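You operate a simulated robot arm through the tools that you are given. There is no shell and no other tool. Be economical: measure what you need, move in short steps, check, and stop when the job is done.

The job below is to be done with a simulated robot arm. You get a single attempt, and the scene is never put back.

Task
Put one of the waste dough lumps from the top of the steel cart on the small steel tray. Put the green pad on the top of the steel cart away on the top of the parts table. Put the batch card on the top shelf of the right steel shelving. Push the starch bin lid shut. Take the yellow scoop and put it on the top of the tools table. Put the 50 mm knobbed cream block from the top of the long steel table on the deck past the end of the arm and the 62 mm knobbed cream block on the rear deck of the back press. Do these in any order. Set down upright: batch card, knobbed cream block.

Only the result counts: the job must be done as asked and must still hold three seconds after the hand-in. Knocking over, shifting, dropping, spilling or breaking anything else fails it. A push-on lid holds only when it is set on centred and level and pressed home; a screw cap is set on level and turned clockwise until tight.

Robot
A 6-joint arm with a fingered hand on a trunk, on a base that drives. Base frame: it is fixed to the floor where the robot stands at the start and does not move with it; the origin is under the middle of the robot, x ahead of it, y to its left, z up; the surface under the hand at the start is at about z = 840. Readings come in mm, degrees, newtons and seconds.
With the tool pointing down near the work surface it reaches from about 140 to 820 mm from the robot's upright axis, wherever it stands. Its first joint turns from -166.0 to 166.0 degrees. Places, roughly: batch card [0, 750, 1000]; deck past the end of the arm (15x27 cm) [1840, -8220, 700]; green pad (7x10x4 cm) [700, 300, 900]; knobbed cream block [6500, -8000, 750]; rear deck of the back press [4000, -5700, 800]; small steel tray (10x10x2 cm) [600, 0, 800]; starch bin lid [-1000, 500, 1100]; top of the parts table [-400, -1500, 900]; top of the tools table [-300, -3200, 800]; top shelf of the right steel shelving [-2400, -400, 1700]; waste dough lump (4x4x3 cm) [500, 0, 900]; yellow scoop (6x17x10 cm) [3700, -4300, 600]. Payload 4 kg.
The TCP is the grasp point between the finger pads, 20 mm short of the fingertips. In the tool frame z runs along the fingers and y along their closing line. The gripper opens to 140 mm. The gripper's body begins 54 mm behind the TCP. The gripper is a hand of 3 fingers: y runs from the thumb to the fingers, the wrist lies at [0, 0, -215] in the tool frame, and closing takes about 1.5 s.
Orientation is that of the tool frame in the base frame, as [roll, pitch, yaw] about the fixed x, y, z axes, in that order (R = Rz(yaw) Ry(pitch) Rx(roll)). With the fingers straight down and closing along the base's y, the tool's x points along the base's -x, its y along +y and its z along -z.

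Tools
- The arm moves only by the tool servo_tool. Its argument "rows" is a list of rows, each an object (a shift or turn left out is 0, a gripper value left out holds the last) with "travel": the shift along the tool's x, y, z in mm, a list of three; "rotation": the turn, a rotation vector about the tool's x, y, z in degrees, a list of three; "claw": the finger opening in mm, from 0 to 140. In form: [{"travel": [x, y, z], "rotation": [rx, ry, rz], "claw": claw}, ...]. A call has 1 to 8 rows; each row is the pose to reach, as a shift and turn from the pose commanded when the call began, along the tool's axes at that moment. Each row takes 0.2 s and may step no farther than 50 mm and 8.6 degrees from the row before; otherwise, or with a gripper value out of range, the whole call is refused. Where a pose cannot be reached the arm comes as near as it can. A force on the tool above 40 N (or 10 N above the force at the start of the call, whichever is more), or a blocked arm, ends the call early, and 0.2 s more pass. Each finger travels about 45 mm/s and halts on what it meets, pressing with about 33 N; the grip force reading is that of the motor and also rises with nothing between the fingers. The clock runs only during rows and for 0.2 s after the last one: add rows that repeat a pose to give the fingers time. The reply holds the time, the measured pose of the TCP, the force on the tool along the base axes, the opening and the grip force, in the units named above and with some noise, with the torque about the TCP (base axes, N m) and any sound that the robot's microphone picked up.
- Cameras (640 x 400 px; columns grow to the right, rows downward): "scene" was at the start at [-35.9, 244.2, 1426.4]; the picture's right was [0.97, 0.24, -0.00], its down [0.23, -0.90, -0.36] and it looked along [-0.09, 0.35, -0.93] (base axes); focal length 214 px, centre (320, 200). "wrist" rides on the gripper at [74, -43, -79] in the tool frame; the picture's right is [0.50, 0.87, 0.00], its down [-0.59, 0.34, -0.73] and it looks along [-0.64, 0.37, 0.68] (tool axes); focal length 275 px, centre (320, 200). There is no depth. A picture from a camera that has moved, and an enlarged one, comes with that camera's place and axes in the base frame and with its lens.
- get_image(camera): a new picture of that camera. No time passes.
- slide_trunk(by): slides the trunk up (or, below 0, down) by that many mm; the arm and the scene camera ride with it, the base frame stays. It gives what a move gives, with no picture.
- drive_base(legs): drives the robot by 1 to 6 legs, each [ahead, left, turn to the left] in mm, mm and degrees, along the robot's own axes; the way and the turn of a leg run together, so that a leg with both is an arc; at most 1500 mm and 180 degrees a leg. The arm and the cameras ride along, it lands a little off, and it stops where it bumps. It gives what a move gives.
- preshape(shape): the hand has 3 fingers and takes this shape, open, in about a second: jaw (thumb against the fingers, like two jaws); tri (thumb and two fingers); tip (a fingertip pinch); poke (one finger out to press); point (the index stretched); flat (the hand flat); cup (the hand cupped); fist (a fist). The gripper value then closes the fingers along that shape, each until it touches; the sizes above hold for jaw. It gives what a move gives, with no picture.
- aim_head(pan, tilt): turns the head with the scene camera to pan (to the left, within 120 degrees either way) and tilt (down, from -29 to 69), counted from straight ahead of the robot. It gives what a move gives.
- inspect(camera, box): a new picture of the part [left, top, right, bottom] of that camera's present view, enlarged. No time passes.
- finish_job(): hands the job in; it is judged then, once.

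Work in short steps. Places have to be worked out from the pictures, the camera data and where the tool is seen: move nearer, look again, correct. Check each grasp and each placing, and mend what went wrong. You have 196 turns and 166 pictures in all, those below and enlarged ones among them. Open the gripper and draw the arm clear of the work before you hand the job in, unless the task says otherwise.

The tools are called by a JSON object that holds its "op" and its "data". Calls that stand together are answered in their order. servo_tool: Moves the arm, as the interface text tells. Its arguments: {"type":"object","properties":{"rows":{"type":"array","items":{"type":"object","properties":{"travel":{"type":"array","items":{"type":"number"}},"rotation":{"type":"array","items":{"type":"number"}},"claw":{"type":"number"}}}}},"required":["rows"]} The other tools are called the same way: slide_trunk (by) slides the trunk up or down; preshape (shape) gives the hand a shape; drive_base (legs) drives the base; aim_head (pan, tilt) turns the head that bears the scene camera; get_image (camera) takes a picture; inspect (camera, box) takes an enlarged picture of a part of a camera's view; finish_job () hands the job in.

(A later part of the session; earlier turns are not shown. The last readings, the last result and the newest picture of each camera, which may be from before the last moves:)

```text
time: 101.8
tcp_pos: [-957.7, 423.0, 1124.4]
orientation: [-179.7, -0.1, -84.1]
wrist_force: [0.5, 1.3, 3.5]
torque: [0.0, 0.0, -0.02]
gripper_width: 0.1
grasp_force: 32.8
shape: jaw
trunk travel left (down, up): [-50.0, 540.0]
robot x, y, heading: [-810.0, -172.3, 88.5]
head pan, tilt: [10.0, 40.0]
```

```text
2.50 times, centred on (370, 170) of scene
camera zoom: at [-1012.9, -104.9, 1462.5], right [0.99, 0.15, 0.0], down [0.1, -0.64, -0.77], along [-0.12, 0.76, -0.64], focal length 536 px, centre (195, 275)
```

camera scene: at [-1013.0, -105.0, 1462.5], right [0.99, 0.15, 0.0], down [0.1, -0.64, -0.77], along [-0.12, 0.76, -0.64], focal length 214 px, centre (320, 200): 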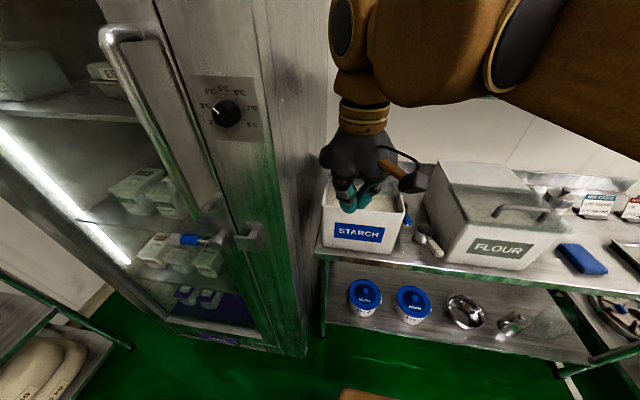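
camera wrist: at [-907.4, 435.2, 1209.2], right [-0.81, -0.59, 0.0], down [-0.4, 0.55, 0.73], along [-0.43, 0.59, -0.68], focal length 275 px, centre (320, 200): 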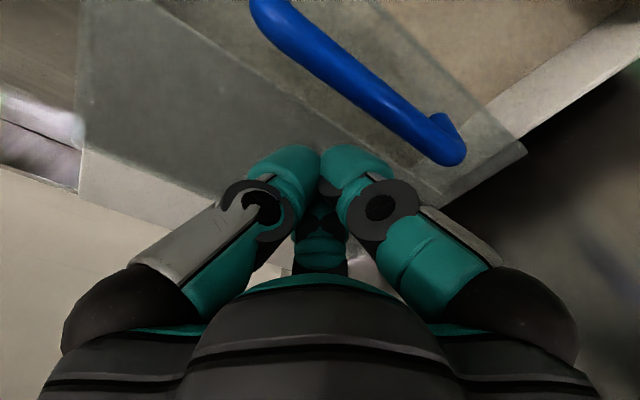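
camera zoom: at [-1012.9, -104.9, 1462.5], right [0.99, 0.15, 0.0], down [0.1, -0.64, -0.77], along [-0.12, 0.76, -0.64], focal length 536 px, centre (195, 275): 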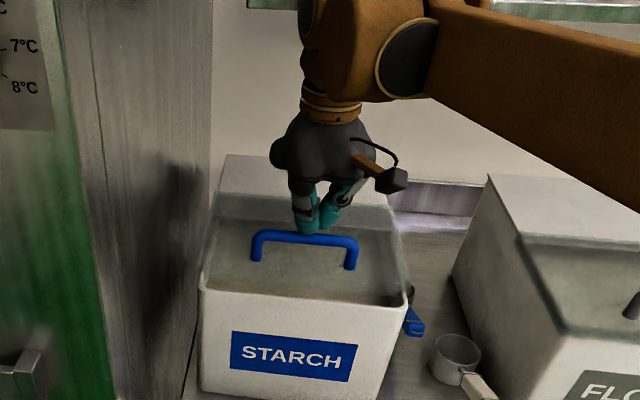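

The lid slides and is nearly at the front rim. I continue in small steps until it stops.

{"op": "servo_tool", "data": {"rows": [{"travel": [5, 0, 0]}, {"travel": [10, 1, 0]}, {"travel": [15, 1, 0]}, {"travel": [20, 2, 0]}, {"travel": [25, 2, 0]}, {"travel": [30, 3, 0]}]}}

{"op": "inspect", "data": {"camera": "scene", "box": [290, 90, 450, 250]}}

```text
time: 103.2
tcp_pos: [-957.4, 394.4, 1123.3]
orientation: [-179.7, -0.2, -84.0]
wrist_force: [1.2, 0.8, 2.4]
torque: [-0.07, -0.05, 0.02]
gripper_width: 0.0
grasp_force: 32.6
shape: jaw
trunk travel left (down, up): [-50.0, 540.0]
robot x, y, heading: [-804.4, -178.2, 88.7]
head pan, tilt: [10.0, 40.0]
```

```text
2.50 times, centred on (370, 170) of scene
camera zoom: at [-1012.8, -104.9, 1462.5], right [0.99, 0.15, 0.0], down [0.1, -0.64, -0.77], along [-0.12, 0.76, -0.64], focal length 536 px, centre (195, 275)
```

zoom: 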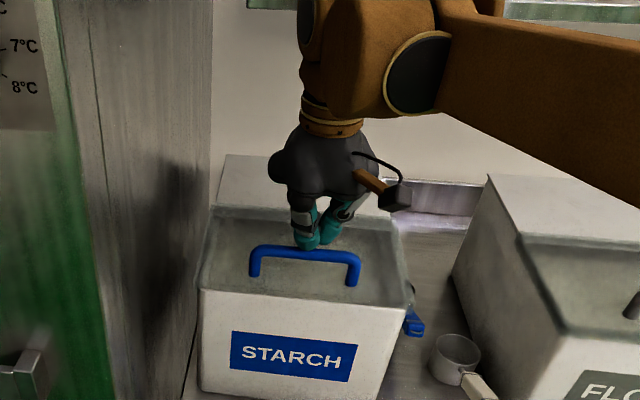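

The lid appears almost flush with the front rim; I keep pushing gently to feel for the end stop.

{"op": "servo_tool", "data": {"rows": [{"travel": [3, 0, 0]}, {"travel": [6, 1, 0]}, {"travel": [9, 1, 0]}, {"travel": [12, 1, 0]}]}}

{"op": "inspect", "data": {"camera": "scene", "box": [320, 170, 420, 230]}}

```text
time: 104.2
tcp_pos: [-955.9, 381.4, 1125.8]
orientation: [-179.8, 0.0, -84.1]
wrist_force: [-1.4, 7.4, 15.5]
torque: [-0.01, -0.02, -0.01]
gripper_width: 0.1
grasp_force: 33.4
shape: jaw
trunk travel left (down, up): [-50.0, 540.0]
robot x, y, heading: [-808.7, -175.0, 88.9]
head pan, tilt: [10.0, 40.0]
```

```text
6.40 times, centred on (370, 200) of scene
camera zoom: at [-1012.9, -104.8, 1462.8], right [0.99, 0.15, 0.0], down [0.1, -0.64, -0.77], along [-0.12, 0.76, -0.64], focal length 1373 px, centre (0, 200)
```

zoom: 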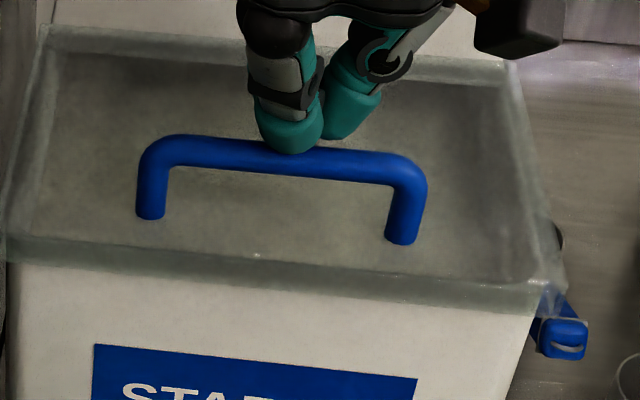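

The lid now overlaps the front rim and resistance appears. I back off slightly, lower the tips a little and press once more to be sure it is home.

{"op": "servo_tool", "data": {"rows": [{"travel": [-6, 0, 0]}, {"travel": [-8, 0, 6]}, {"travel": [-8, 0, 10]}, {"travel": [-2, 0, 10]}, {"travel": [2, 0, 10]}, {"travel": [6, 0, 10]}, {"travel": [10, 1, 10]}, {"travel": [14, 1, 10]}]}}

{"op": "get_image", "data": {"camera": "scene"}}

```text
time: 104.7
tcp_pos: [-955.9, 386.9, 1123.8]
orientation: [-179.6, -0.1, -84.1]
wrist_force: [0.6, 0.6, 30.0]
torque: [-0.31, -0.11, 0.04]
gripper_width: 0.0
grasp_force: 33.1
shape: jaw
trunk travel left (down, up): [-50.0, 540.0]
robot x, y, heading: [-807.0, -175.6, 89.1]
head pan, tilt: [10.0, 40.0]
stopped in row 2: the force on the tool passed its limit at 49 N (the readings are from after the stop); the commanded pose is now the measured one
```

```text
94 pictures are left
camera scene: at [-1012.0, -107.1, 1463.0], right [0.99, 0.15, 0.0], down [0.1, -0.63, -0.77], along [-0.12, 0.76, -0.64], focal length 214 px, centre (320, 200)
```

scene: 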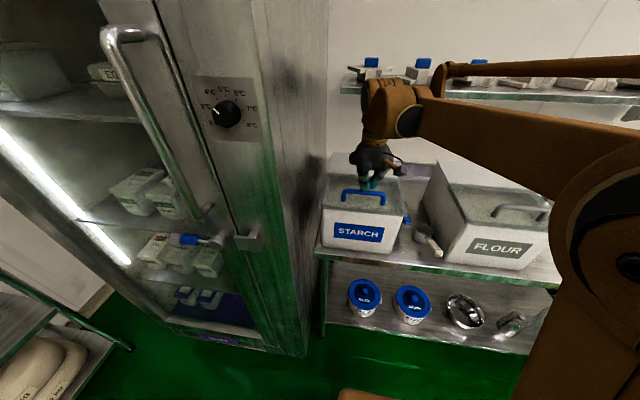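

The tips just touch the lid surface (z≈1102). I lift 4 mm and push forward again.

{"op": "servo_tool", "data": {"rows": [{"travel": [0, 0, -5]}, {"travel": [4, 0, -5]}, {"travel": [8, 1, -5]}, {"travel": [12, 1, -5]}, {"travel": [16, 2, -5]}, {"travel": [20, 2, -5]}, {"travel": [24, 2, -5]}]}}

{"op": "inspect", "data": {"camera": "scene", "box": [310, 150, 420, 260]}}

```text
time: 106.3
tcp_pos: [-957.4, 364.0, 1125.9]
orientation: [-179.7, -0.1, -84.0]
wrist_force: [-0.2, -0.6, 0.4]
torque: [-0.05, 0.02, -0.02]
gripper_width: 0.1
grasp_force: 33.4
shape: jaw
trunk travel left (down, up): [-50.0, 540.0]
robot x, y, heading: [-804.7, -171.0, 88.6]
head pan, tilt: [10.0, 40.0]
```

```text
3.64 times, centred on (365, 205) of scene
camera zoom: at [-1012.9, -104.9, 1462.5], right [0.99, 0.15, 0.0], down [0.1, -0.64, -0.77], along [-0.12, 0.76, -0.64], focal length 780 px, centre (156, 182)
```

zoom: 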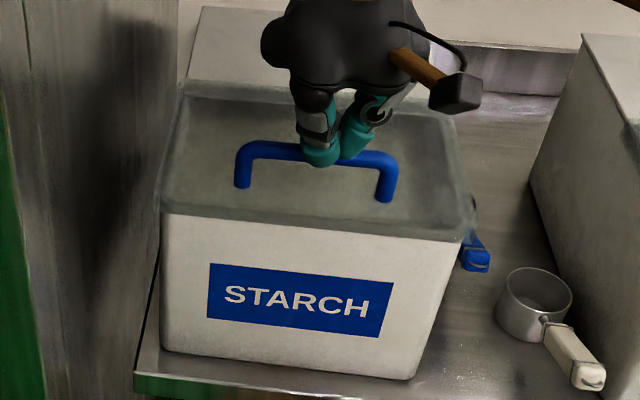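

The tips slid over the bar: its top is at only ≈1105, so the lid sits lower (≈1070). I lift, go behind the bar again and descend deeper.

{"op": "servo_tool", "data": {"rows": [{"travel": [0, 0, -30]}, {"travel": [-40, 0, -35]}, {"travel": [-68, 0, -35]}, {"travel": [-68, 0, -5]}, {"travel": [-68, 0, 10]}, {"travel": [-68, 0, 18]}, {"travel": [-68, 0, 24]}]}}

{"op": "get_image", "data": {"camera": "wrist"}}

```text
time: 107.9
tcp_pos: [-964.7, 433.1, 1104.4]
orientation: [-179.6, -0.1, -84.1]
wrist_force: [0.0, -0.9, -0.5]
torque: [-0.04, 0.0, 0.0]
gripper_width: 0.0
grasp_force: 33.0
shape: jaw
trunk travel left (down, up): [-50.0, 540.0]
robot x, y, heading: [-803.2, -172.5, 88.7]
head pan, tilt: [10.0, 40.0]
```

```text
92 pictures are left
camera wrist: at [-915.1, 364.3, 1184.2], right [-0.81, -0.59, 0.0], down [-0.4, 0.55, 0.73], along [-0.43, 0.59, -0.68], focal length 275 px, centre (320, 200)
```

wrist: 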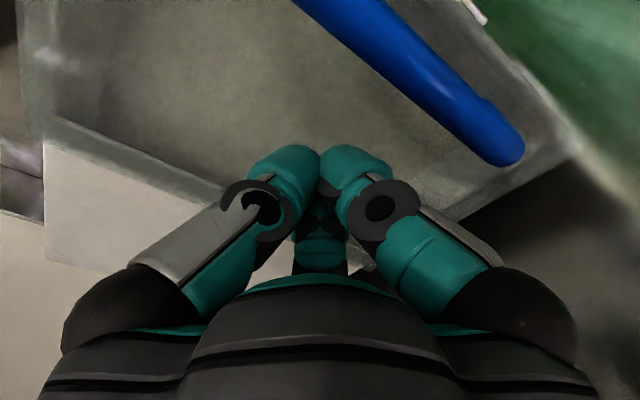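

Tips are at z≈1084 behind the bar. I push forward until resistance.

{"op": "servo_tool", "data": {"rows": [{"travel": [12, 1, 0]}, {"travel": [24, 2, 0]}, {"travel": [34, 3, 0]}, {"travel": [42, 4, 0]}, {"travel": [48, 5, 0]}, {"travel": [54, 5, 0]}, {"travel": [60, 6, 0]}]}}

{"op": "inspect", "data": {"camera": "scene", "box": [310, 150, 420, 260]}}

```text
time: 108.9
tcp_pos: [-965.1, 398.2, 1102.9]
orientation: [-179.8, 0.3, -84.2]
wrist_force: [-4.6, 23.0, 11.7]
torque: [-0.21, 0.08, -0.19]
gripper_width: 0.0
grasp_force: 33.2
shape: jaw
trunk travel left (down, up): [-50.0, 540.0]
robot x, y, heading: [-807.0, -168.7, 88.8]
head pan, tilt: [10.0, 40.0]
stopped in row 5: the force on the tool passed its limit at 45 N (the readings are from after the stop); the commanded pose is now the measured one
```

```text
3.64 times, centred on (365, 205) of scene
camera zoom: at [-1013.6, -100.7, 1462.4], right [0.99, 0.15, 0.0], down [0.1, -0.64, -0.76], along [-0.12, 0.76, -0.64], focal length 780 px, centre (156, 182)
```

zoom: 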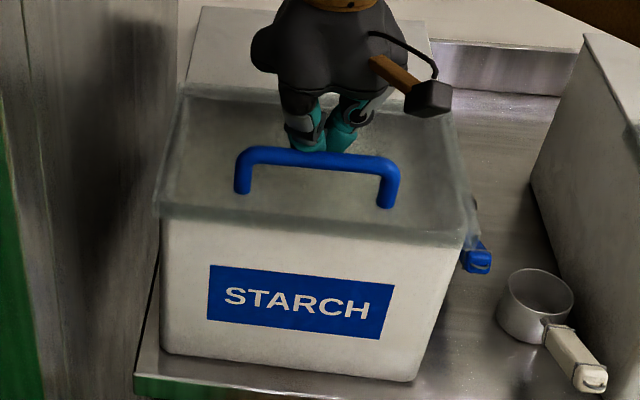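

The lid hit its stop at 45 N and sits over the front rim: shut, with the bin unmoved. I back off, rise and retract the hand.

{"op": "servo_tool", "data": {"rows": [{"travel": [-12, 0, 0]}, {"travel": [-12, 0, -45]}, {"travel": [-12, 0, -90]}, {"travel": [-12, 0, -135]}, {"travel": [35, 5, -140]}, {"travel": [83, 10, -140]}, {"travel": [131, 10, -140]}, {"travel": [180, 10, -140]}]}}

{"op": "drive_base", "data": {"legs": [[0, -745, 0]]}}

{"op": "get_image", "data": {"camera": "scene"}}

```text
time: 110.7
tcp_pos: [-957.1, 210.9, 1243.3]
orientation: [-179.8, 0.3, -84.1]
wrist_force: [0.6, -0.5, 0.2]
torque: [0.01, 0.04, -0.03]
gripper_width: 0.0
grasp_force: 32.7
shape: jaw
trunk travel left (down, up): [-50.0, 540.0]
robot x, y, heading: [-803.7, -173.5, 88.9]
head pan, tilt: [10.0, 40.0]
```

```text
time: 114.8
tcp_pos: [-205.1, 198.0, 1243.5]
orientation: [-179.8, 0.2, -84.1]
wrist_force: [0.2, -1.2, -0.2]
torque: [0.03, 0.01, 0.01]
gripper_width: 0.1
grasp_force: 33.3
shape: jaw
trunk travel left (down, up): [-50.0, 540.0]
robot x, y, heading: [-54.9, -189.1, 89.1]
head pan, tilt: [10.0, 40.0]
```

```text
90 pictures are left
camera scene: at [-260.8, -119.6, 1462.6], right [0.99, 0.15, 0.0], down [0.1, -0.64, -0.77], along [-0.12, 0.76, -0.64], focal length 214 px, centre (320, 200)
```

scene: 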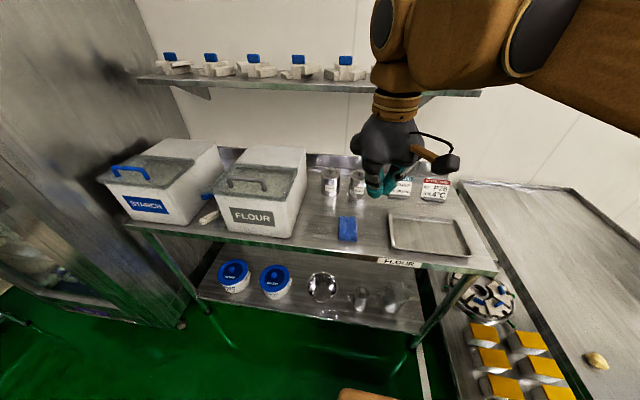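

The starch lid now looks like the closed flour lid. Next I enlarge the batch card.

{"op": "inspect", "data": {"camera": "scene", "box": [370, 160, 480, 230]}}

{"op": "drive_base", "data": {"legs": [[130, -20, 0]]}}

```text
5.71 times, centred on (425, 195) of scene
camera zoom: at [-260.8, -119.6, 1462.6], right [0.99, 0.15, 0.0], down [0.1, -0.64, -0.77], along [-0.12, 0.76, -0.64], focal length 1226 px, centre (-280, 229)
```

zoom: 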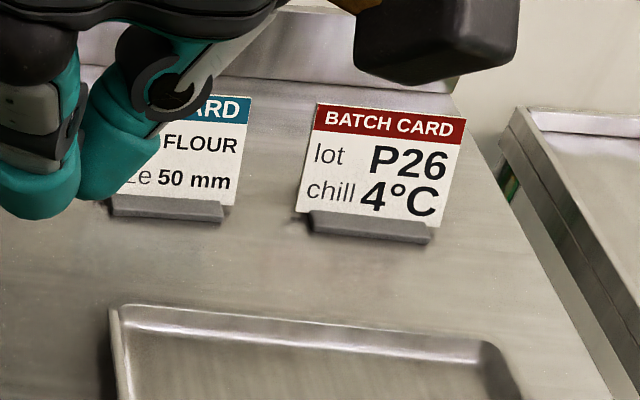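

```text
time: 116.1
tcp_pos: [-185.7, 326.7, 1243.7]
orientation: [-179.8, 0.2, -83.9]
wrist_force: [0.4, -0.5, -1.0]
torque: [-0.03, 0.0, 0.0]
gripper_width: 0.0
grasp_force: 32.8
shape: jaw
trunk travel left (down, up): [-50.0, 540.0]
robot x, y, heading: [-35.9, -59.2, 89.2]
head pan, tilt: [10.0, 40.0]
```

The card stands upright at about x 55–160, y≈663–685, top z≈963, partly under the wall shelf (front y≈660, z≈1285). I'll come down beside it from the right; first I turn the hand toward yaw 180 while moving over.

{"op": "servo_tool", "data": {"rows": [{"travel": [-15, -32, 10], "rotation": [0, 0, 8], "claw": 100}, {"travel": [-30, -64, 20], "rotation": [0, 0, 16], "claw": 100}, {"travel": [-46, -96, 30], "rotation": [0, 0, 24], "claw": 100}, {"travel": [-62, -129, 40], "rotation": [0, 0, 32], "claw": 100}, {"travel": [-78, -162, 50], "rotation": [0, 0, 40], "claw": 100}, {"travel": [-94, -195, 60], "rotation": [0, 0, 48], "claw": 100}, {"travel": [-110, -228, 70], "rotation": [0, 0, 56], "claw": 100}, {"travel": [-126, -261, 80], "rotation": [0, 0, 64], "claw": 100}]}}

```text
time: 117.9
tcp_pos: [62.2, 480.8, 1165.3]
orientation: [179.9, 0.3, -147.9]
wrist_force: [-1.1, -1.1, 0.2]
torque: [0.01, 0.0, 0.01]
gripper_width: 100.1
grasp_force: 0.0
shape: jaw
trunk travel left (down, up): [-50.0, 540.0]
robot x, y, heading: [-30.7, -56.3, 88.9]
head pan, tilt: [10.0, 40.0]
```

{"op": "servo_tool", "data": {"rows": [{"travel": [-39, 4, 0], "rotation": [0, 0, 7]}, {"travel": [-78, 8, 0], "rotation": [0, 0, 14]}, {"travel": [-117, 12, 10], "rotation": [0, 0, 21]}, {"travel": [-156, 16, 25], "rotation": [0, 0, 28]}, {"travel": [-193, 20, 40], "rotation": [0, 0, 32]}, {"travel": [-193, 20, 80], "rotation": [0, 0, 32]}]}}

{"op": "get_image", "data": {"camera": "wrist"}}

{"op": "get_image", "data": {"camera": "scene"}}

```text
time: 119.3
tcp_pos: [216.1, 599.1, 1086.4]
orientation: [179.8, 0.2, -179.9]
wrist_force: [-0.7, -0.7, 0.2]
torque: [-0.01, 0.05, 0.02]
gripper_width: 100.2
grasp_force: 0.0
shape: jaw
trunk travel left (down, up): [-50.0, 540.0]
robot x, y, heading: [-34.7, -56.0, 89.0]
head pan, tilt: [10.0, 40.0]
```

```text
88 pictures are left
camera wrist: at [141.0, 556.3, 1165.5], right [-0.5, 0.87, 0.0], down [0.58, 0.34, 0.74], along [0.64, 0.37, -0.67], focal length 275 px, centre (320, 200)
```

wrist: 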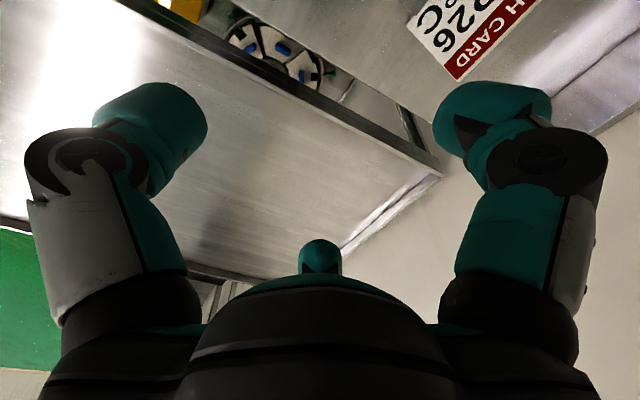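

```text
87 pictures are left
camera scene: at [-238.7, 10.4, 1462.6], right [0.99, 0.16, 0.0], down [0.1, -0.64, -0.77], along [-0.12, 0.76, -0.64], focal length 214 px, centre (320, 200)
```

scene: 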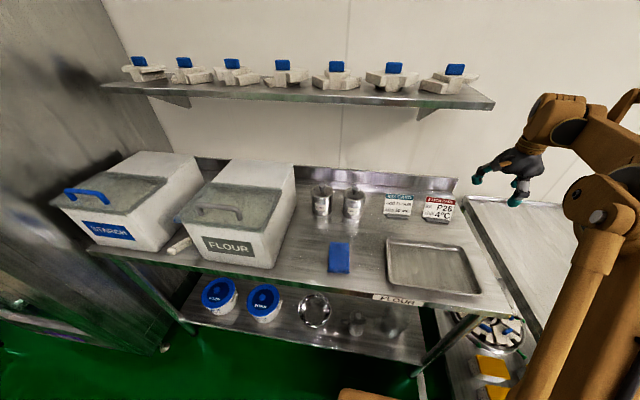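

The card's top edge is at y≈690, x 57–168. I descend right of it at (225,678), straddling its plane, before sliding in.

{"op": "servo_tool", "data": {"rows": [{"travel": [-9, 40, 10], "claw": 120}, {"travel": [-9, 79, 20], "claw": 120}, {"travel": [-9, 79, 60], "claw": 120}, {"travel": [-9, 79, 100], "claw": 120}, {"travel": [-9, 79, 140], "claw": 120}, {"travel": [-9, 79, 164], "claw": 120}]}}

{"op": "get_image", "data": {"camera": "wrist"}}

{"op": "inspect", "data": {"camera": "scene", "box": [380, 90, 580, 240]}}

```text
time: 120.7
tcp_pos: [223.7, 680.4, 920.1]
orientation: [179.8, 0.2, -179.8]
wrist_force: [0.3, 0.1, 0.7]
torque: [0.0, -0.01, -0.01]
gripper_width: 119.9
grasp_force: 0.0
shape: jaw
trunk travel left (down, up): [-50.0, 540.0]
robot x, y, heading: [-32.2, -57.5, 88.9]
head pan, tilt: [10.0, 40.0]
```

```text
86 pictures are left
camera wrist: at [149.3, 638.2, 1000.0], right [-0.5, 0.86, 0.0], down [0.58, 0.34, 0.74], along [0.64, 0.37, -0.67], focal length 275 px, centre (320, 200)
```

wrist: 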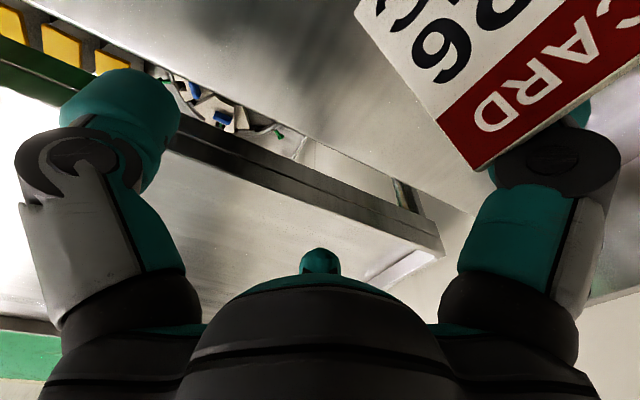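

```text
2.67 times, centred on (480, 165) of scene
camera zoom: at [-238.7, 10.5, 1462.6], right [0.99, 0.16, 0.0], down [0.1, -0.64, -0.77], along [-0.12, 0.76, -0.64], focal length 572 px, centre (-107, 293)
```

zoom: 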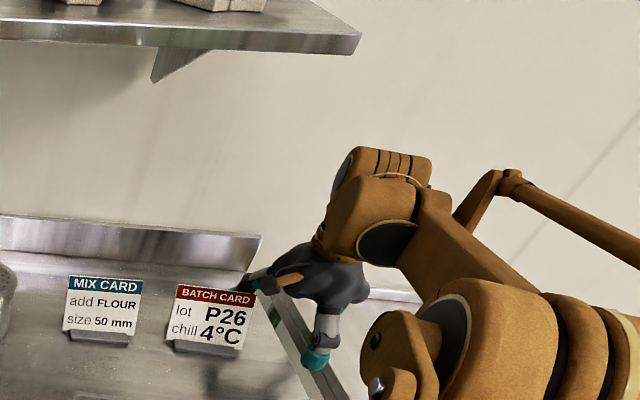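

The rear finger is behind the card and the thumb in front. I slide 100 mm to the left along the card.

{"op": "servo_tool", "data": {"rows": [{"travel": [20, -1, 0]}, {"travel": [40, -1, 0]}, {"travel": [60, -1, 0]}, {"travel": [80, -1, 0]}, {"travel": [105, -1, 0]}, {"travel": [105, -1, 0]}]}}

{"op": "get_image", "data": {"camera": "wrist"}}

```text
time: 122.1
tcp_pos: [120.9, 678.0, 921.6]
orientation: [179.8, 0.1, -179.8]
wrist_force: [-0.1, -1.0, -0.4]
torque: [0.02, -0.01, 0.01]
gripper_width: 119.9
grasp_force: 0.0
shape: jaw
trunk travel left (down, up): [-50.0, 540.0]
robot x, y, heading: [-34.4, -56.8, 89.5]
head pan, tilt: [10.0, 40.0]
```

```text
84 pictures are left
camera wrist: at [46.3, 636.2, 1000.7], right [-0.5, 0.87, 0.0], down [0.58, 0.34, 0.74], along [0.64, 0.37, -0.67], focal length 275 px, centre (320, 200)
```

wrist: 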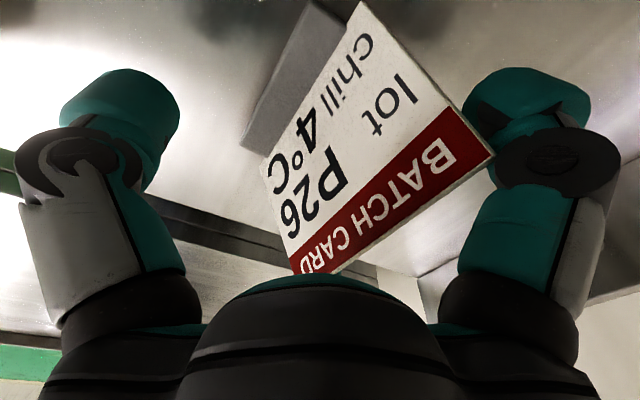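

The card (x 61–168) is centred between thumb and fingers. I shift 6 mm and close.

{"op": "servo_tool", "data": {"rows": [{"travel": [6, 0, 0], "claw": 60}, {"travel": [6, 0, 0], "claw": 60}, {"travel": [6, 0, 0], "claw": 30}, {"travel": [6, 0, 0], "claw": 0}, {"travel": [6, 0, 0], "claw": 0}, {"travel": [6, 0, 0], "claw": 0}, {"travel": [6, 0, 0], "claw": 0}, {"travel": [6, 0, 0], "claw": 0}]}}

{"op": "get_image", "data": {"camera": "wrist"}}

{"op": "inspect", "data": {"camera": "scene", "box": [360, 130, 520, 240]}}

```text
time: 123.9
tcp_pos: [113.6, 678.6, 921.2]
orientation: [179.7, 0.2, -179.9]
wrist_force: [-0.2, -2.3, 4.4]
torque: [-0.33, -0.01, 0.02]
gripper_width: 19.7
grasp_force: 33.0
shape: jaw
trunk travel left (down, up): [-50.0, 540.0]
robot x, y, heading: [-31.0, -61.0, 89.2]
head pan, tilt: [10.0, 40.0]
```

```text
83 pictures are left
camera wrist: at [40.0, 635.7, 1001.2], right [-0.5, 0.86, 0.0], down [0.58, 0.34, 0.74], along [0.64, 0.37, -0.67], focal length 275 px, centre (320, 200)
```

wrist: 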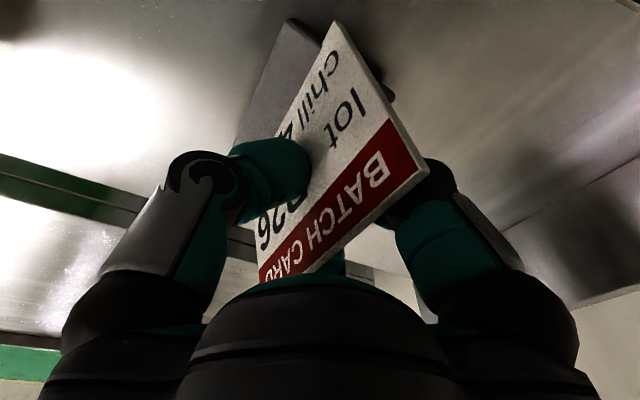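

```text
3.64 times, centred on (440, 185) of scene
camera zoom: at [-238.9, 9.7, 1462.6], right [0.99, 0.16, 0.0], down [0.1, -0.63, -0.77], along [-0.12, 0.76, -0.64], focal length 780 px, centre (-116, 254)
```

zoom: 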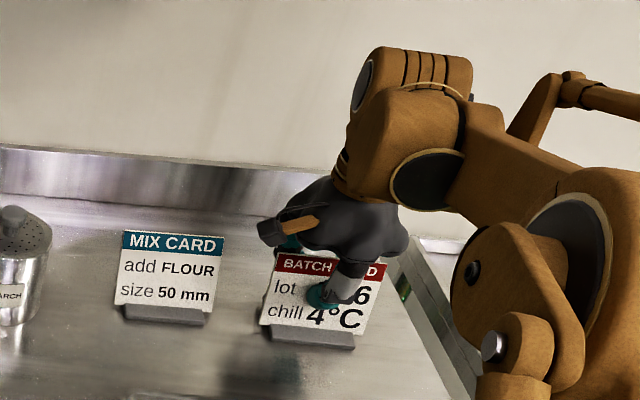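

The card is gripped (33 N). I lift 25 mm, slide right out from under the shelf, then raise.

{"op": "servo_tool", "data": {"rows": [{"travel": [0, 0, -12], "claw": 0}, {"travel": [0, 0, -25], "claw": 0}, {"travel": [-40, 0, -25], "claw": 0}, {"travel": [-80, 0, -25], "claw": 0}, {"travel": [-120, -10, -30], "claw": 0}, {"travel": [-125, -45, -60], "claw": 0}, {"travel": [-125, -75, -95], "claw": 0}, {"travel": [-125, -100, -135], "claw": 0}]}}

{"op": "get_image", "data": {"camera": "wrist"}}

{"op": "get_image", "data": {"camera": "scene"}}

```text
time: 125.7
tcp_pos: [239.7, 578.0, 1057.7]
orientation: [179.6, 0.2, -179.9]
wrist_force: [0.3, 0.2, -1.7]
torque: [0.0, -0.01, 0.0]
gripper_width: 19.4
grasp_force: 32.5
shape: jaw
trunk travel left (down, up): [-50.0, 540.0]
robot x, y, heading: [-30.6, -56.8, 89.2]
head pan, tilt: [10.0, 40.0]
```

```text
81 pictures are left
camera wrist: at [164.9, 534.8, 1137.3], right [-0.5, 0.86, 0.0], down [0.58, 0.34, 0.74], along [0.64, 0.37, -0.67], focal length 275 px, centre (320, 200)
```

wrist: 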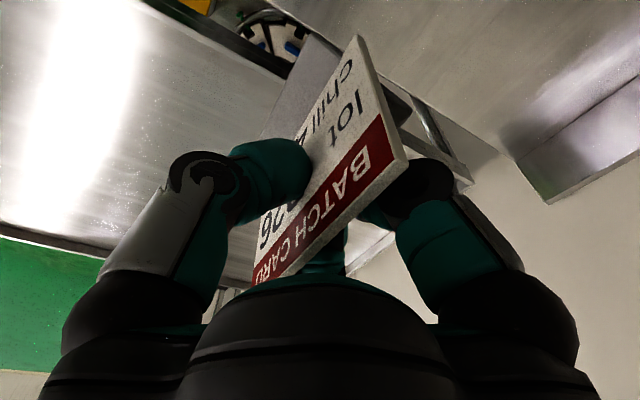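

```text
80 pictures are left
camera scene: at [-238.7, 9.8, 1462.6], right [0.99, 0.16, 0.0], down [0.1, -0.63, -0.77], along [-0.12, 0.76, -0.64], focal length 214 px, centre (320, 200)
```

scene: 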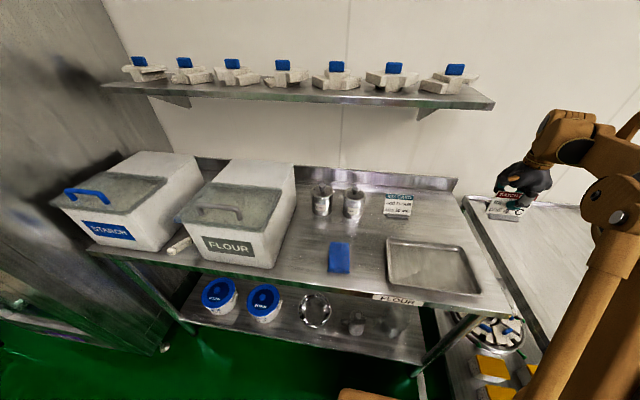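

The card hangs securely. I retract the hand in front of the robot and raise it for driving to the shelving.

{"op": "servo_tool", "data": {"rows": [{"travel": [30, -27, -17]}, {"travel": [60, -54, -34]}, {"travel": [90, -81, -51]}, {"travel": [120, -108, -68]}, {"travel": [150, -135, -85]}, {"travel": [180, -162, -102]}, {"travel": [210, -189, -119]}, {"travel": [240, -210, -136]}]}}

{"op": "drive_base", "data": {"legs": [[-150, 0, 0], [0, 500, 0], [0, 0, 90], [500, 0, 0]]}}

{"op": "slide_trunk", "data": {"by": 500}}

{"op": "aim_head", "data": {"pan": 10, "tilt": 30}}

{"op": "get_image", "data": {"camera": "scene"}}

```text
time: 127.5
tcp_pos: [-4.6, 366.2, 1191.2]
orientation: [179.6, 0.2, -179.8]
wrist_force: [0.1, -1.0, -0.9]
torque: [0.01, 0.0, 0.02]
gripper_width: 19.6
grasp_force: 33.1
shape: jaw
trunk travel left (down, up): [-50.0, 540.0]
robot x, y, heading: [-31.8, -56.6, 89.1]
head pan, tilt: [10.0, 40.0]
```

```text
time: 137.7
tcp_pos: [-1452.9, -143.2, 1189.5]
orientation: [179.8, 0.2, -91.1]
wrist_force: [0.8, -0.4, -1.4]
torque: [0.02, 0.01, 0.01]
gripper_width: 19.7
grasp_force: 32.6
shape: jaw
trunk travel left (down, up): [-50.0, 540.0]
robot x, y, heading: [-1029.3, -180.7, 178.0]
head pan, tilt: [10.0, 40.0]
```

```text
refused: 500 is not a number from -400 to 400
```

```text
time: 138.4
tcp_pos: [-1452.0, -143.0, 1189.3]
orientation: [179.7, 0.2, -91.1]
wrist_force: [0.6, -0.1, -1.5]
torque: [-0.01, -0.02, 0.02]
gripper_width: 19.5
grasp_force: 32.8
shape: jaw
trunk travel left (down, up): [-50.0, 540.0]
robot x, y, heading: [-1030.5, -178.0, 178.1]
head pan, tilt: [10.0, 30.0]
```

```text
79 pictures are left
camera scene: at [-1107.6, -383.8, 1477.9], right [-0.14, 0.99, 0.0], down [0.5, 0.07, -0.87], along [-0.86, -0.12, -0.5], focal length 214 px, centre (320, 200)
```

scene: 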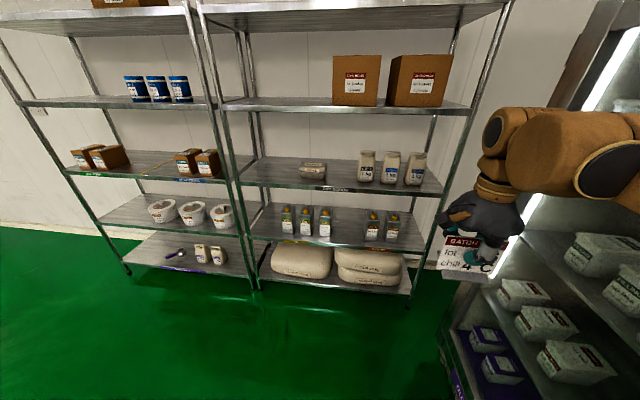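

The shelving's top shelf is above view. I raise the trunk and look again.

{"op": "slide_trunk", "data": {"by": 400}}

{"op": "slide_trunk", "data": {"by": 130}}

{"op": "get_image", "data": {"camera": "scene"}}

```text
time: 142.2
tcp_pos: [-1452.9, -142.8, 1590.8]
orientation: [179.7, 0.3, -91.2]
wrist_force: [0.1, -0.8, -1.5]
torque: [-0.02, 0.01, 0.0]
gripper_width: 19.7
grasp_force: 32.8
shape: jaw
trunk travel left (down, up): [-450.0, 140.0]
robot x, y, heading: [-1028.6, -182.3, 178.0]
head pan, tilt: [10.0, 30.0]
```

```text
time: 143.8
tcp_pos: [-1452.0, -143.7, 1720.5]
orientation: [179.7, 0.2, -91.1]
wrist_force: [0.1, -1.0, -1.8]
torque: [-0.01, 0.0, -0.01]
gripper_width: 19.7
grasp_force: 32.8
shape: jaw
trunk travel left (down, up): [-580.0, 10.0]
robot x, y, heading: [-1031.2, -181.6, 178.0]
head pan, tilt: [10.0, 30.0]
```

```text
78 pictures are left
camera scene: at [-1107.7, -383.8, 2007.8], right [-0.14, 0.99, 0.0], down [0.5, 0.07, -0.87], along [-0.86, -0.12, -0.5], focal length 214 px, centre (320, 200)
```

scene: 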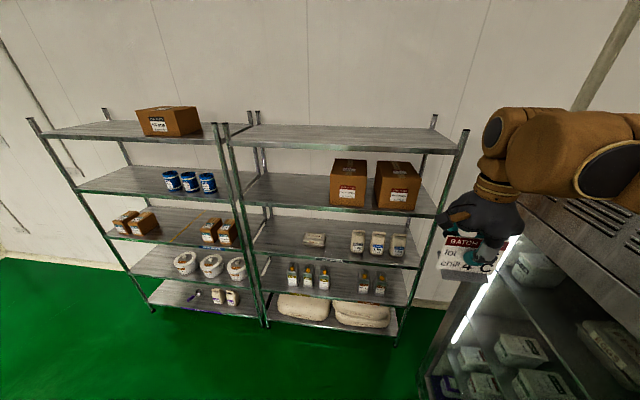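

The right unit's top shelf is empty: z≈1703, front edge x≈-2180, centre y≈-406. I raise the hand and drive up to it.

{"op": "servo_tool", "data": {"rows": [{"travel": [0, 0, -40]}, {"travel": [0, 0, -80]}, {"travel": [0, 0, -110]}]}}

{"op": "drive_base", "data": {"legs": [[661, 250, 2]]}}

{"op": "get_image", "data": {"camera": "scene"}}

{"op": "get_image", "data": {"camera": "wrist"}}

```text
time: 144.6
tcp_pos: [-1452.1, -144.5, 1831.8]
orientation: [179.7, 0.2, -91.1]
wrist_force: [0.1, -0.8, -2.1]
torque: [-0.02, 0.01, -0.03]
gripper_width: 19.3
grasp_force: 32.9
shape: jaw
trunk travel left (down, up): [-580.0, 10.0]
robot x, y, heading: [-1027.2, -177.0, 177.7]
head pan, tilt: [10.0, 30.0]
```

```text
time: 148.5
tcp_pos: [-2122.8, -398.6, 1831.0]
orientation: [179.7, 0.2, -89.1]
wrist_force: [-0.6, 0.4, -2.0]
torque: [0.0, 0.02, 0.01]
gripper_width: 19.5
grasp_force: 32.9
shape: jaw
trunk travel left (down, up): [-580.0, 10.0]
robot x, y, heading: [-1701.1, -418.2, 179.7]
head pan, tilt: [10.0, 30.0]
```

```text
77 pictures are left
camera scene: at [-1770.2, -626.4, 2007.9], right [-0.17, 0.99, 0.0], down [0.49, 0.09, -0.87], along [-0.85, -0.15, -0.5], focal length 214 px, centre (320, 200)
```

scene: 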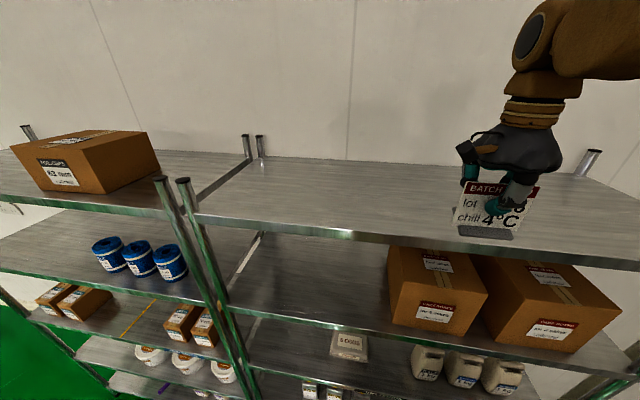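

```text
76 pictures are left
camera wrist: at [-2078.5, -472.0, 1910.8], right [-0.86, -0.51, 0.0], down [-0.34, 0.58, 0.74], along [-0.38, 0.63, -0.67], focal length 275 px, centre (320, 200)
```

wrist: 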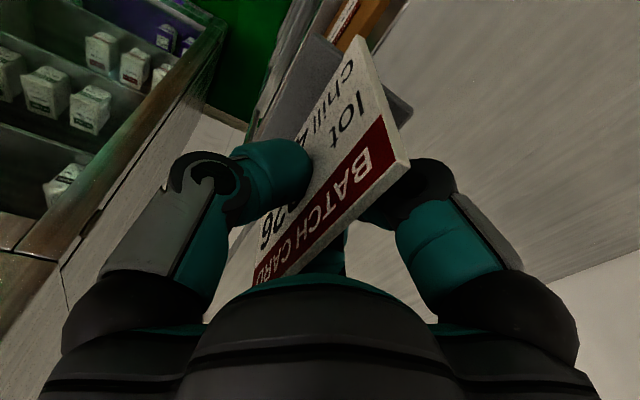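

The card is in front of the shelf (front x≈-2148). I move it 145 mm in, then lower in small steps until contact.

{"op": "servo_tool", "data": {"rows": [{"travel": [0, 40, 0]}, {"travel": [0, 80, 0]}, {"travel": [0, 120, 5]}, {"travel": [0, 145, 20]}, {"travel": [0, 145, 40]}]}}

{"op": "servo_tool", "data": {"rows": [{"travel": [0, 0, 4]}, {"travel": [0, 0, 8]}, {"travel": [0, 0, 12]}, {"travel": [0, 0, 16]}, {"travel": [0, 0, 20]}, {"travel": [0, 0, 24]}, {"travel": [0, 0, 28]}, {"travel": [0, 0, 32]}]}}

{"op": "inspect", "data": {"camera": "scene", "box": [400, 90, 600, 270]}}

```text
time: 149.7
tcp_pos: [-2266.3, -400.0, 1793.4]
orientation: [179.7, 0.2, -89.1]
wrist_force: [1.2, 0.6, -2.2]
torque: [-0.04, 0.02, -0.04]
gripper_width: 19.6
grasp_force: 33.1
shape: jaw
trunk travel left (down, up): [-580.0, 10.0]
robot x, y, heading: [-1696.0, -421.5, 179.9]
head pan, tilt: [10.0, 30.0]
```

```text
time: 150.6
tcp_pos: [-2268.9, -400.0, 1782.2]
orientation: [179.6, 0.2, -89.2]
wrist_force: [-8.4, -1.2, 28.5]
torque: [-0.02, -0.42, 0.02]
gripper_width: 20.8
grasp_force: 33.1
shape: jaw
trunk travel left (down, up): [-580.0, 10.0]
robot x, y, heading: [-1698.8, -421.1, 180.0]
head pan, tilt: [10.0, 30.0]
stopped in row 4: the force on the tool passed its limit at 48 N (the readings are from after the stop); the commanded pose is now the measured one
```

```text
2.22 times, centred on (500, 180) of scene
camera zoom: at [-1770.2, -626.9, 2008.1], right [-0.17, 0.99, 0.0], down [0.49, 0.09, -0.87], along [-0.85, -0.15, -0.5], focal length 477 px, centre (-80, 244)
```

zoom: 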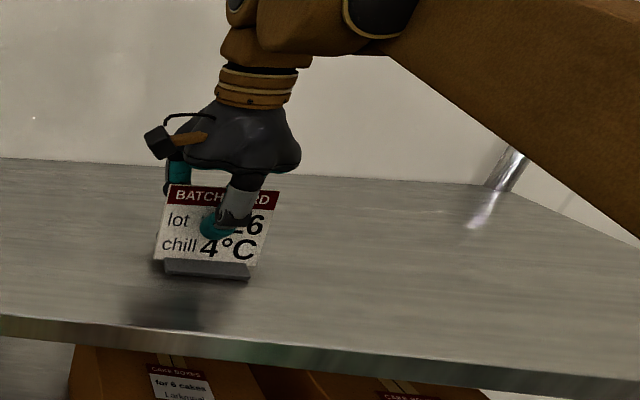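

Contact on the shelf at TCP 1782. I ease up 2 mm and open gradually, then check the card stands.

{"op": "servo_tool", "data": {"rows": [{"travel": [0, 0, 0], "claw": 25}, {"travel": [0, 0, 0], "claw": 30}, {"travel": [0, 0, 0], "claw": 38}, {"travel": [0, 0, 0], "claw": 50}, {"travel": [0, 0, 0], "claw": 60}, {"travel": [0, 0, 0], "claw": 60}]}}

{"op": "inspect", "data": {"camera": "scene", "box": [400, 90, 600, 270]}}

{"op": "get_image", "data": {"camera": "wrist"}}

```text
time: 151.9
tcp_pos: [-2268.9, -399.1, 1782.3]
orientation: [179.6, 0.2, -89.1]
wrist_force: [-0.1, -0.2, -0.4]
torque: [0.01, -0.03, -0.01]
gripper_width: 59.5
grasp_force: 0.0
shape: jaw
trunk travel left (down, up): [-580.0, 10.0]
robot x, y, heading: [-1697.6, -422.4, 179.6]
head pan, tilt: [10.0, 30.0]
```

```text
2.22 times, centred on (500, 180) of scene
camera zoom: at [-1770.5, -626.5, 2007.9], right [-0.17, 0.99, 0.0], down [0.49, 0.09, -0.87], along [-0.85, -0.15, -0.5], focal length 477 px, centre (-80, 244)
```

zoom: 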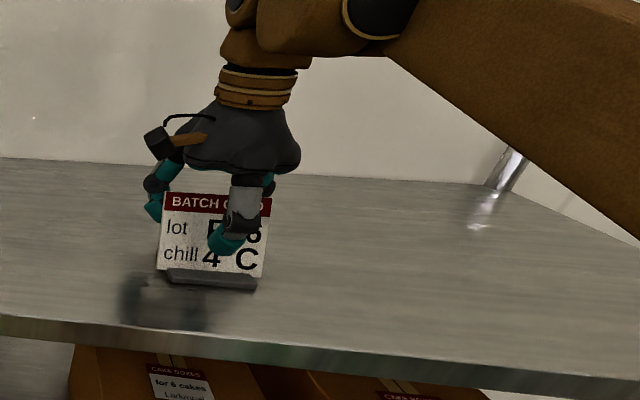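

```text
73 pictures are left
camera wrist: at [-2224.3, -473.3, 1860.6], right [-0.86, -0.51, 0.0], down [-0.34, 0.58, 0.74], along [-0.38, 0.63, -0.67], focal length 275 px, centre (320, 200)
```

wrist: 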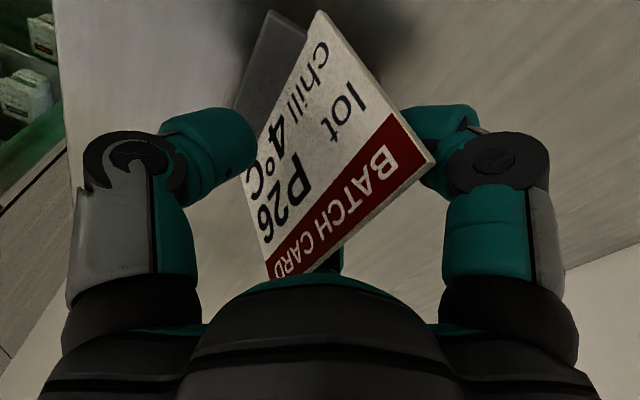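

The card stands on its base. I open wider and rise straight up.

{"op": "servo_tool", "data": {"rows": [{"travel": [0, 0, 0], "claw": 120}, {"travel": [0, 0, 0], "claw": 120}, {"travel": [0, 0, 0], "claw": 120}, {"travel": [0, 0, -30], "claw": 120}, {"travel": [0, 0, -70], "claw": 120}, {"travel": [0, 0, -110], "claw": 120}, {"travel": [0, -45, -110], "claw": 120}, {"travel": [0, -92, -110], "claw": 120}]}}

{"op": "inspect", "data": {"camera": "scene", "box": [400, 90, 600, 270]}}

```text
time: 153.8
tcp_pos: [-2171.2, -399.1, 1893.3]
orientation: [179.4, 0.1, -89.1]
wrist_force: [0.4, -0.2, -1.1]
torque: [0.01, 0.0, 0.03]
gripper_width: 119.6
grasp_force: 0.0
shape: jaw
trunk travel left (down, up): [-580.0, 10.0]
robot x, y, heading: [-1698.2, -423.7, 179.7]
head pan, tilt: [10.0, 30.0]
```

```text
2.22 times, centred on (500, 180) of scene
camera zoom: at [-1765.3, -626.6, 2008.1], right [-0.17, 0.99, 0.0], down [0.49, 0.09, -0.87], along [-0.85, -0.15, -0.5], focal length 477 px, centre (-80, 244)
```

zoom: 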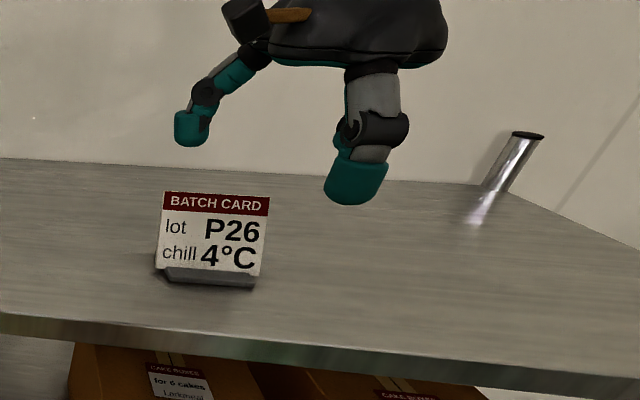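

The batch card stands on the top shelf. Now for the scoop: I back off, lower the trunk, and go down the free west corridor, looking before the far end.

{"op": "drive_base", "data": {"legs": [[-560, 0, 0]]}}

{"op": "slide_trunk", "data": {"by": -400}}

{"op": "drive_base", "data": {"legs": [[0, 1500, 0], [0, 900, 0]]}}

{"op": "aim_head", "data": {"pan": 90, "tilt": 25}}

{"op": "aim_head", "data": {"pan": 120, "tilt": 25}}

{"op": "get_image", "data": {"camera": "scene"}}

```text
time: 157.0
tcp_pos: [-1605.4, -401.7, 1891.5]
orientation: [179.6, 0.1, -89.1]
wrist_force: [0.5, 0.6, -0.8]
torque: [0.04, 0.0, 0.0]
gripper_width: 119.5
grasp_force: 0.1
shape: jaw
trunk travel left (down, up): [-580.0, 10.0]
robot x, y, heading: [-1127.8, -423.1, 179.9]
head pan, tilt: [10.0, 30.0]
```

```text
time: 160.8
tcp_pos: [-1605.6, -401.0, 1492.9]
orientation: [179.6, 0.2, -89.2]
wrist_force: [0.3, 0.2, -0.3]
torque: [-0.02, 0.0, 0.03]
gripper_width: 119.8
grasp_force: 0.1
shape: jaw
trunk travel left (down, up): [-180.0, 410.0]
robot x, y, heading: [-1130.7, -421.8, 179.8]
head pan, tilt: [10.0, 30.0]
```

```text
time: 172.6
tcp_pos: [-1654.1, -2802.3, 1491.2]
orientation: [179.6, 0.3, -90.2]
wrist_force: [-1.0, 0.3, 0.5]
torque: [-0.02, -0.01, -0.02]
gripper_width: 119.7
grasp_force: 0.2
shape: jaw
trunk travel left (down, up): [-180.0, 410.0]
robot x, y, heading: [-1178.8, -2832.2, 178.6]
head pan, tilt: [10.0, 30.0]
```

```text
time: 174.2
tcp_pos: [-1653.5, -2801.9, 1492.8]
orientation: [179.6, 0.2, -90.1]
wrist_force: [0.3, 0.2, 0.1]
torque: [-0.03, -0.01, 0.03]
gripper_width: 119.7
grasp_force: 0.1
shape: jaw
trunk travel left (down, up): [-180.0, 410.0]
robot x, y, heading: [-1178.0, -2830.6, 178.6]
head pan, tilt: [90.0, 25.0]
```

```text
time: 175.1
tcp_pos: [-1654.9, -2803.0, 1491.8]
orientation: [179.6, 0.2, -90.1]
wrist_force: [-0.4, 0.5, -1.1]
torque: [0.01, 0.03, 0.01]
gripper_width: 120.0
grasp_force: 0.0
shape: jaw
trunk travel left (down, up): [-180.0, 410.0]
robot x, y, heading: [-1179.4, -2833.5, 178.6]
head pan, tilt: [120.0, 25.0]
```

```text
71 pictures are left
camera scene: at [-1120.4, -3103.5, 1615.9], right [-0.88, -0.48, 0.0], down [-0.2, 0.37, -0.91], along [0.44, -0.79, -0.42], focal length 214 px, centre (320, 200)
```

scene: 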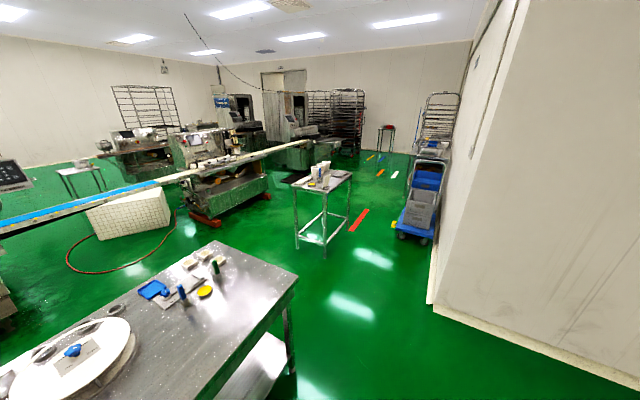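

I see the tools table (bottom left) with free surface, and a conveyor line along x≈1320 between here and the scoop. I enlarge the left part and the table end.

{"op": "inspect", "data": {"camera": "scene", "box": [0, 70, 340, 260]}}

{"op": "inspect", "data": {"camera": "scene", "box": [40, 220, 320, 400]}}

```text
1.88 times, centred on (170, 165) of scene
camera zoom: at [-1120.4, -3103.5, 1615.9], right [-0.88, -0.48, 0.0], down [-0.2, 0.37, -0.91], along [0.44, -0.79, -0.42], focal length 404 px, centre (602, 266)
```

zoom: 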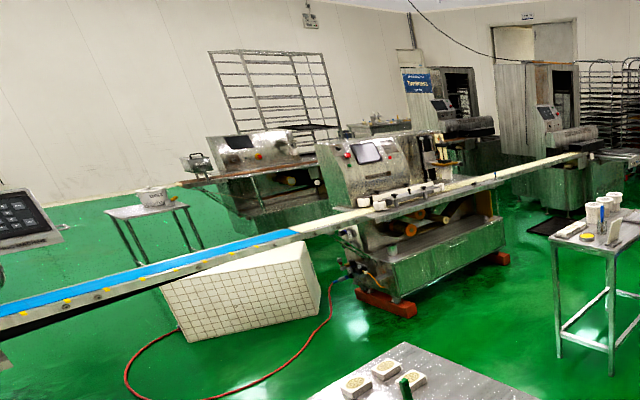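

```text
2.22 times, centred on (180, 310) of scene
camera zoom: at [-1120.4, -3103.5, 1615.9], right [-0.88, -0.48, 0.0], down [-0.2, 0.37, -0.91], along [0.44, -0.79, -0.42], focal length 477 px, centre (631, -44)
```

zoom: 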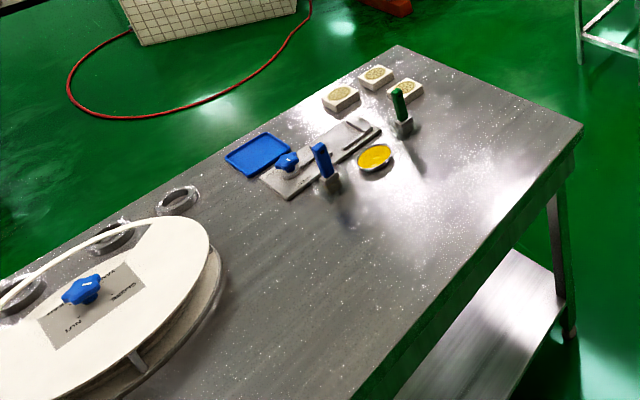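

The right half of the tools table is free for the scoop. I go round the tables' south end, then north between tables and conveyor, and look toward the press.

{"op": "drive_base", "data": {"legs": [[0, 1460, 1.4], [-1500, 0, 0], [-480, 0, 0]]}}

{"op": "aim_head", "data": {"pan": -90, "tilt": 25}}

{"op": "aim_head", "data": {"pan": -120, "tilt": 25}}

{"op": "get_image", "data": {"camera": "scene"}}

```text
time: 191.9
tcp_pos: [321.7, -4274.1, 1493.1]
orientation: [179.7, 0.3, -89.1]
wrist_force: [0.9, 0.2, 0.1]
torque: [-0.01, 0.03, 0.01]
gripper_width: 119.7
grasp_force: 0.0
shape: jaw
trunk travel left (down, up): [-180.0, 410.0]
robot x, y, heading: [800.0, -4297.5, 180.0]
head pan, tilt: [120.0, 25.0]
```

```text
time: 195.0
tcp_pos: [322.2, -4275.4, 1490.9]
orientation: [179.7, 0.2, -89.2]
wrist_force: [-0.2, 0.3, 0.5]
torque: [-0.01, -0.02, 0.03]
gripper_width: 119.8
grasp_force: 0.0
shape: jaw
trunk travel left (down, up): [-180.0, 410.0]
robot x, y, heading: [795.7, -4292.3, 180.0]
head pan, tilt: [-90.0, 25.0]
```

```text
time: 195.9
tcp_pos: [321.3, -4275.1, 1492.0]
orientation: [179.6, 0.1, -89.2]
wrist_force: [0.6, -0.4, -0.2]
torque: [-0.02, -0.01, 0.03]
gripper_width: 119.9
grasp_force: 0.1
shape: jaw
trunk travel left (down, up): [-180.0, 410.0]
robot x, y, heading: [798.2, -4297.0, 180.2]
head pan, tilt: [-120.0, 25.0]
```

```text
68 pictures are left
camera scene: at [862.2, -4405.6, 1615.9], right [0.87, -0.5, 0.0], down [-0.21, -0.37, -0.91], along [0.45, 0.78, -0.42], focal length 214 px, centre (320, 200)
```

scene: 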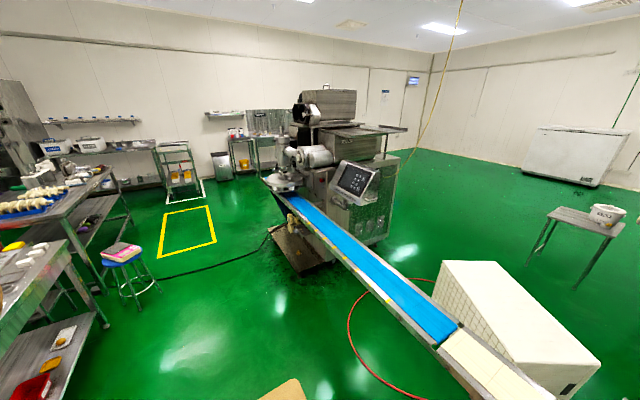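

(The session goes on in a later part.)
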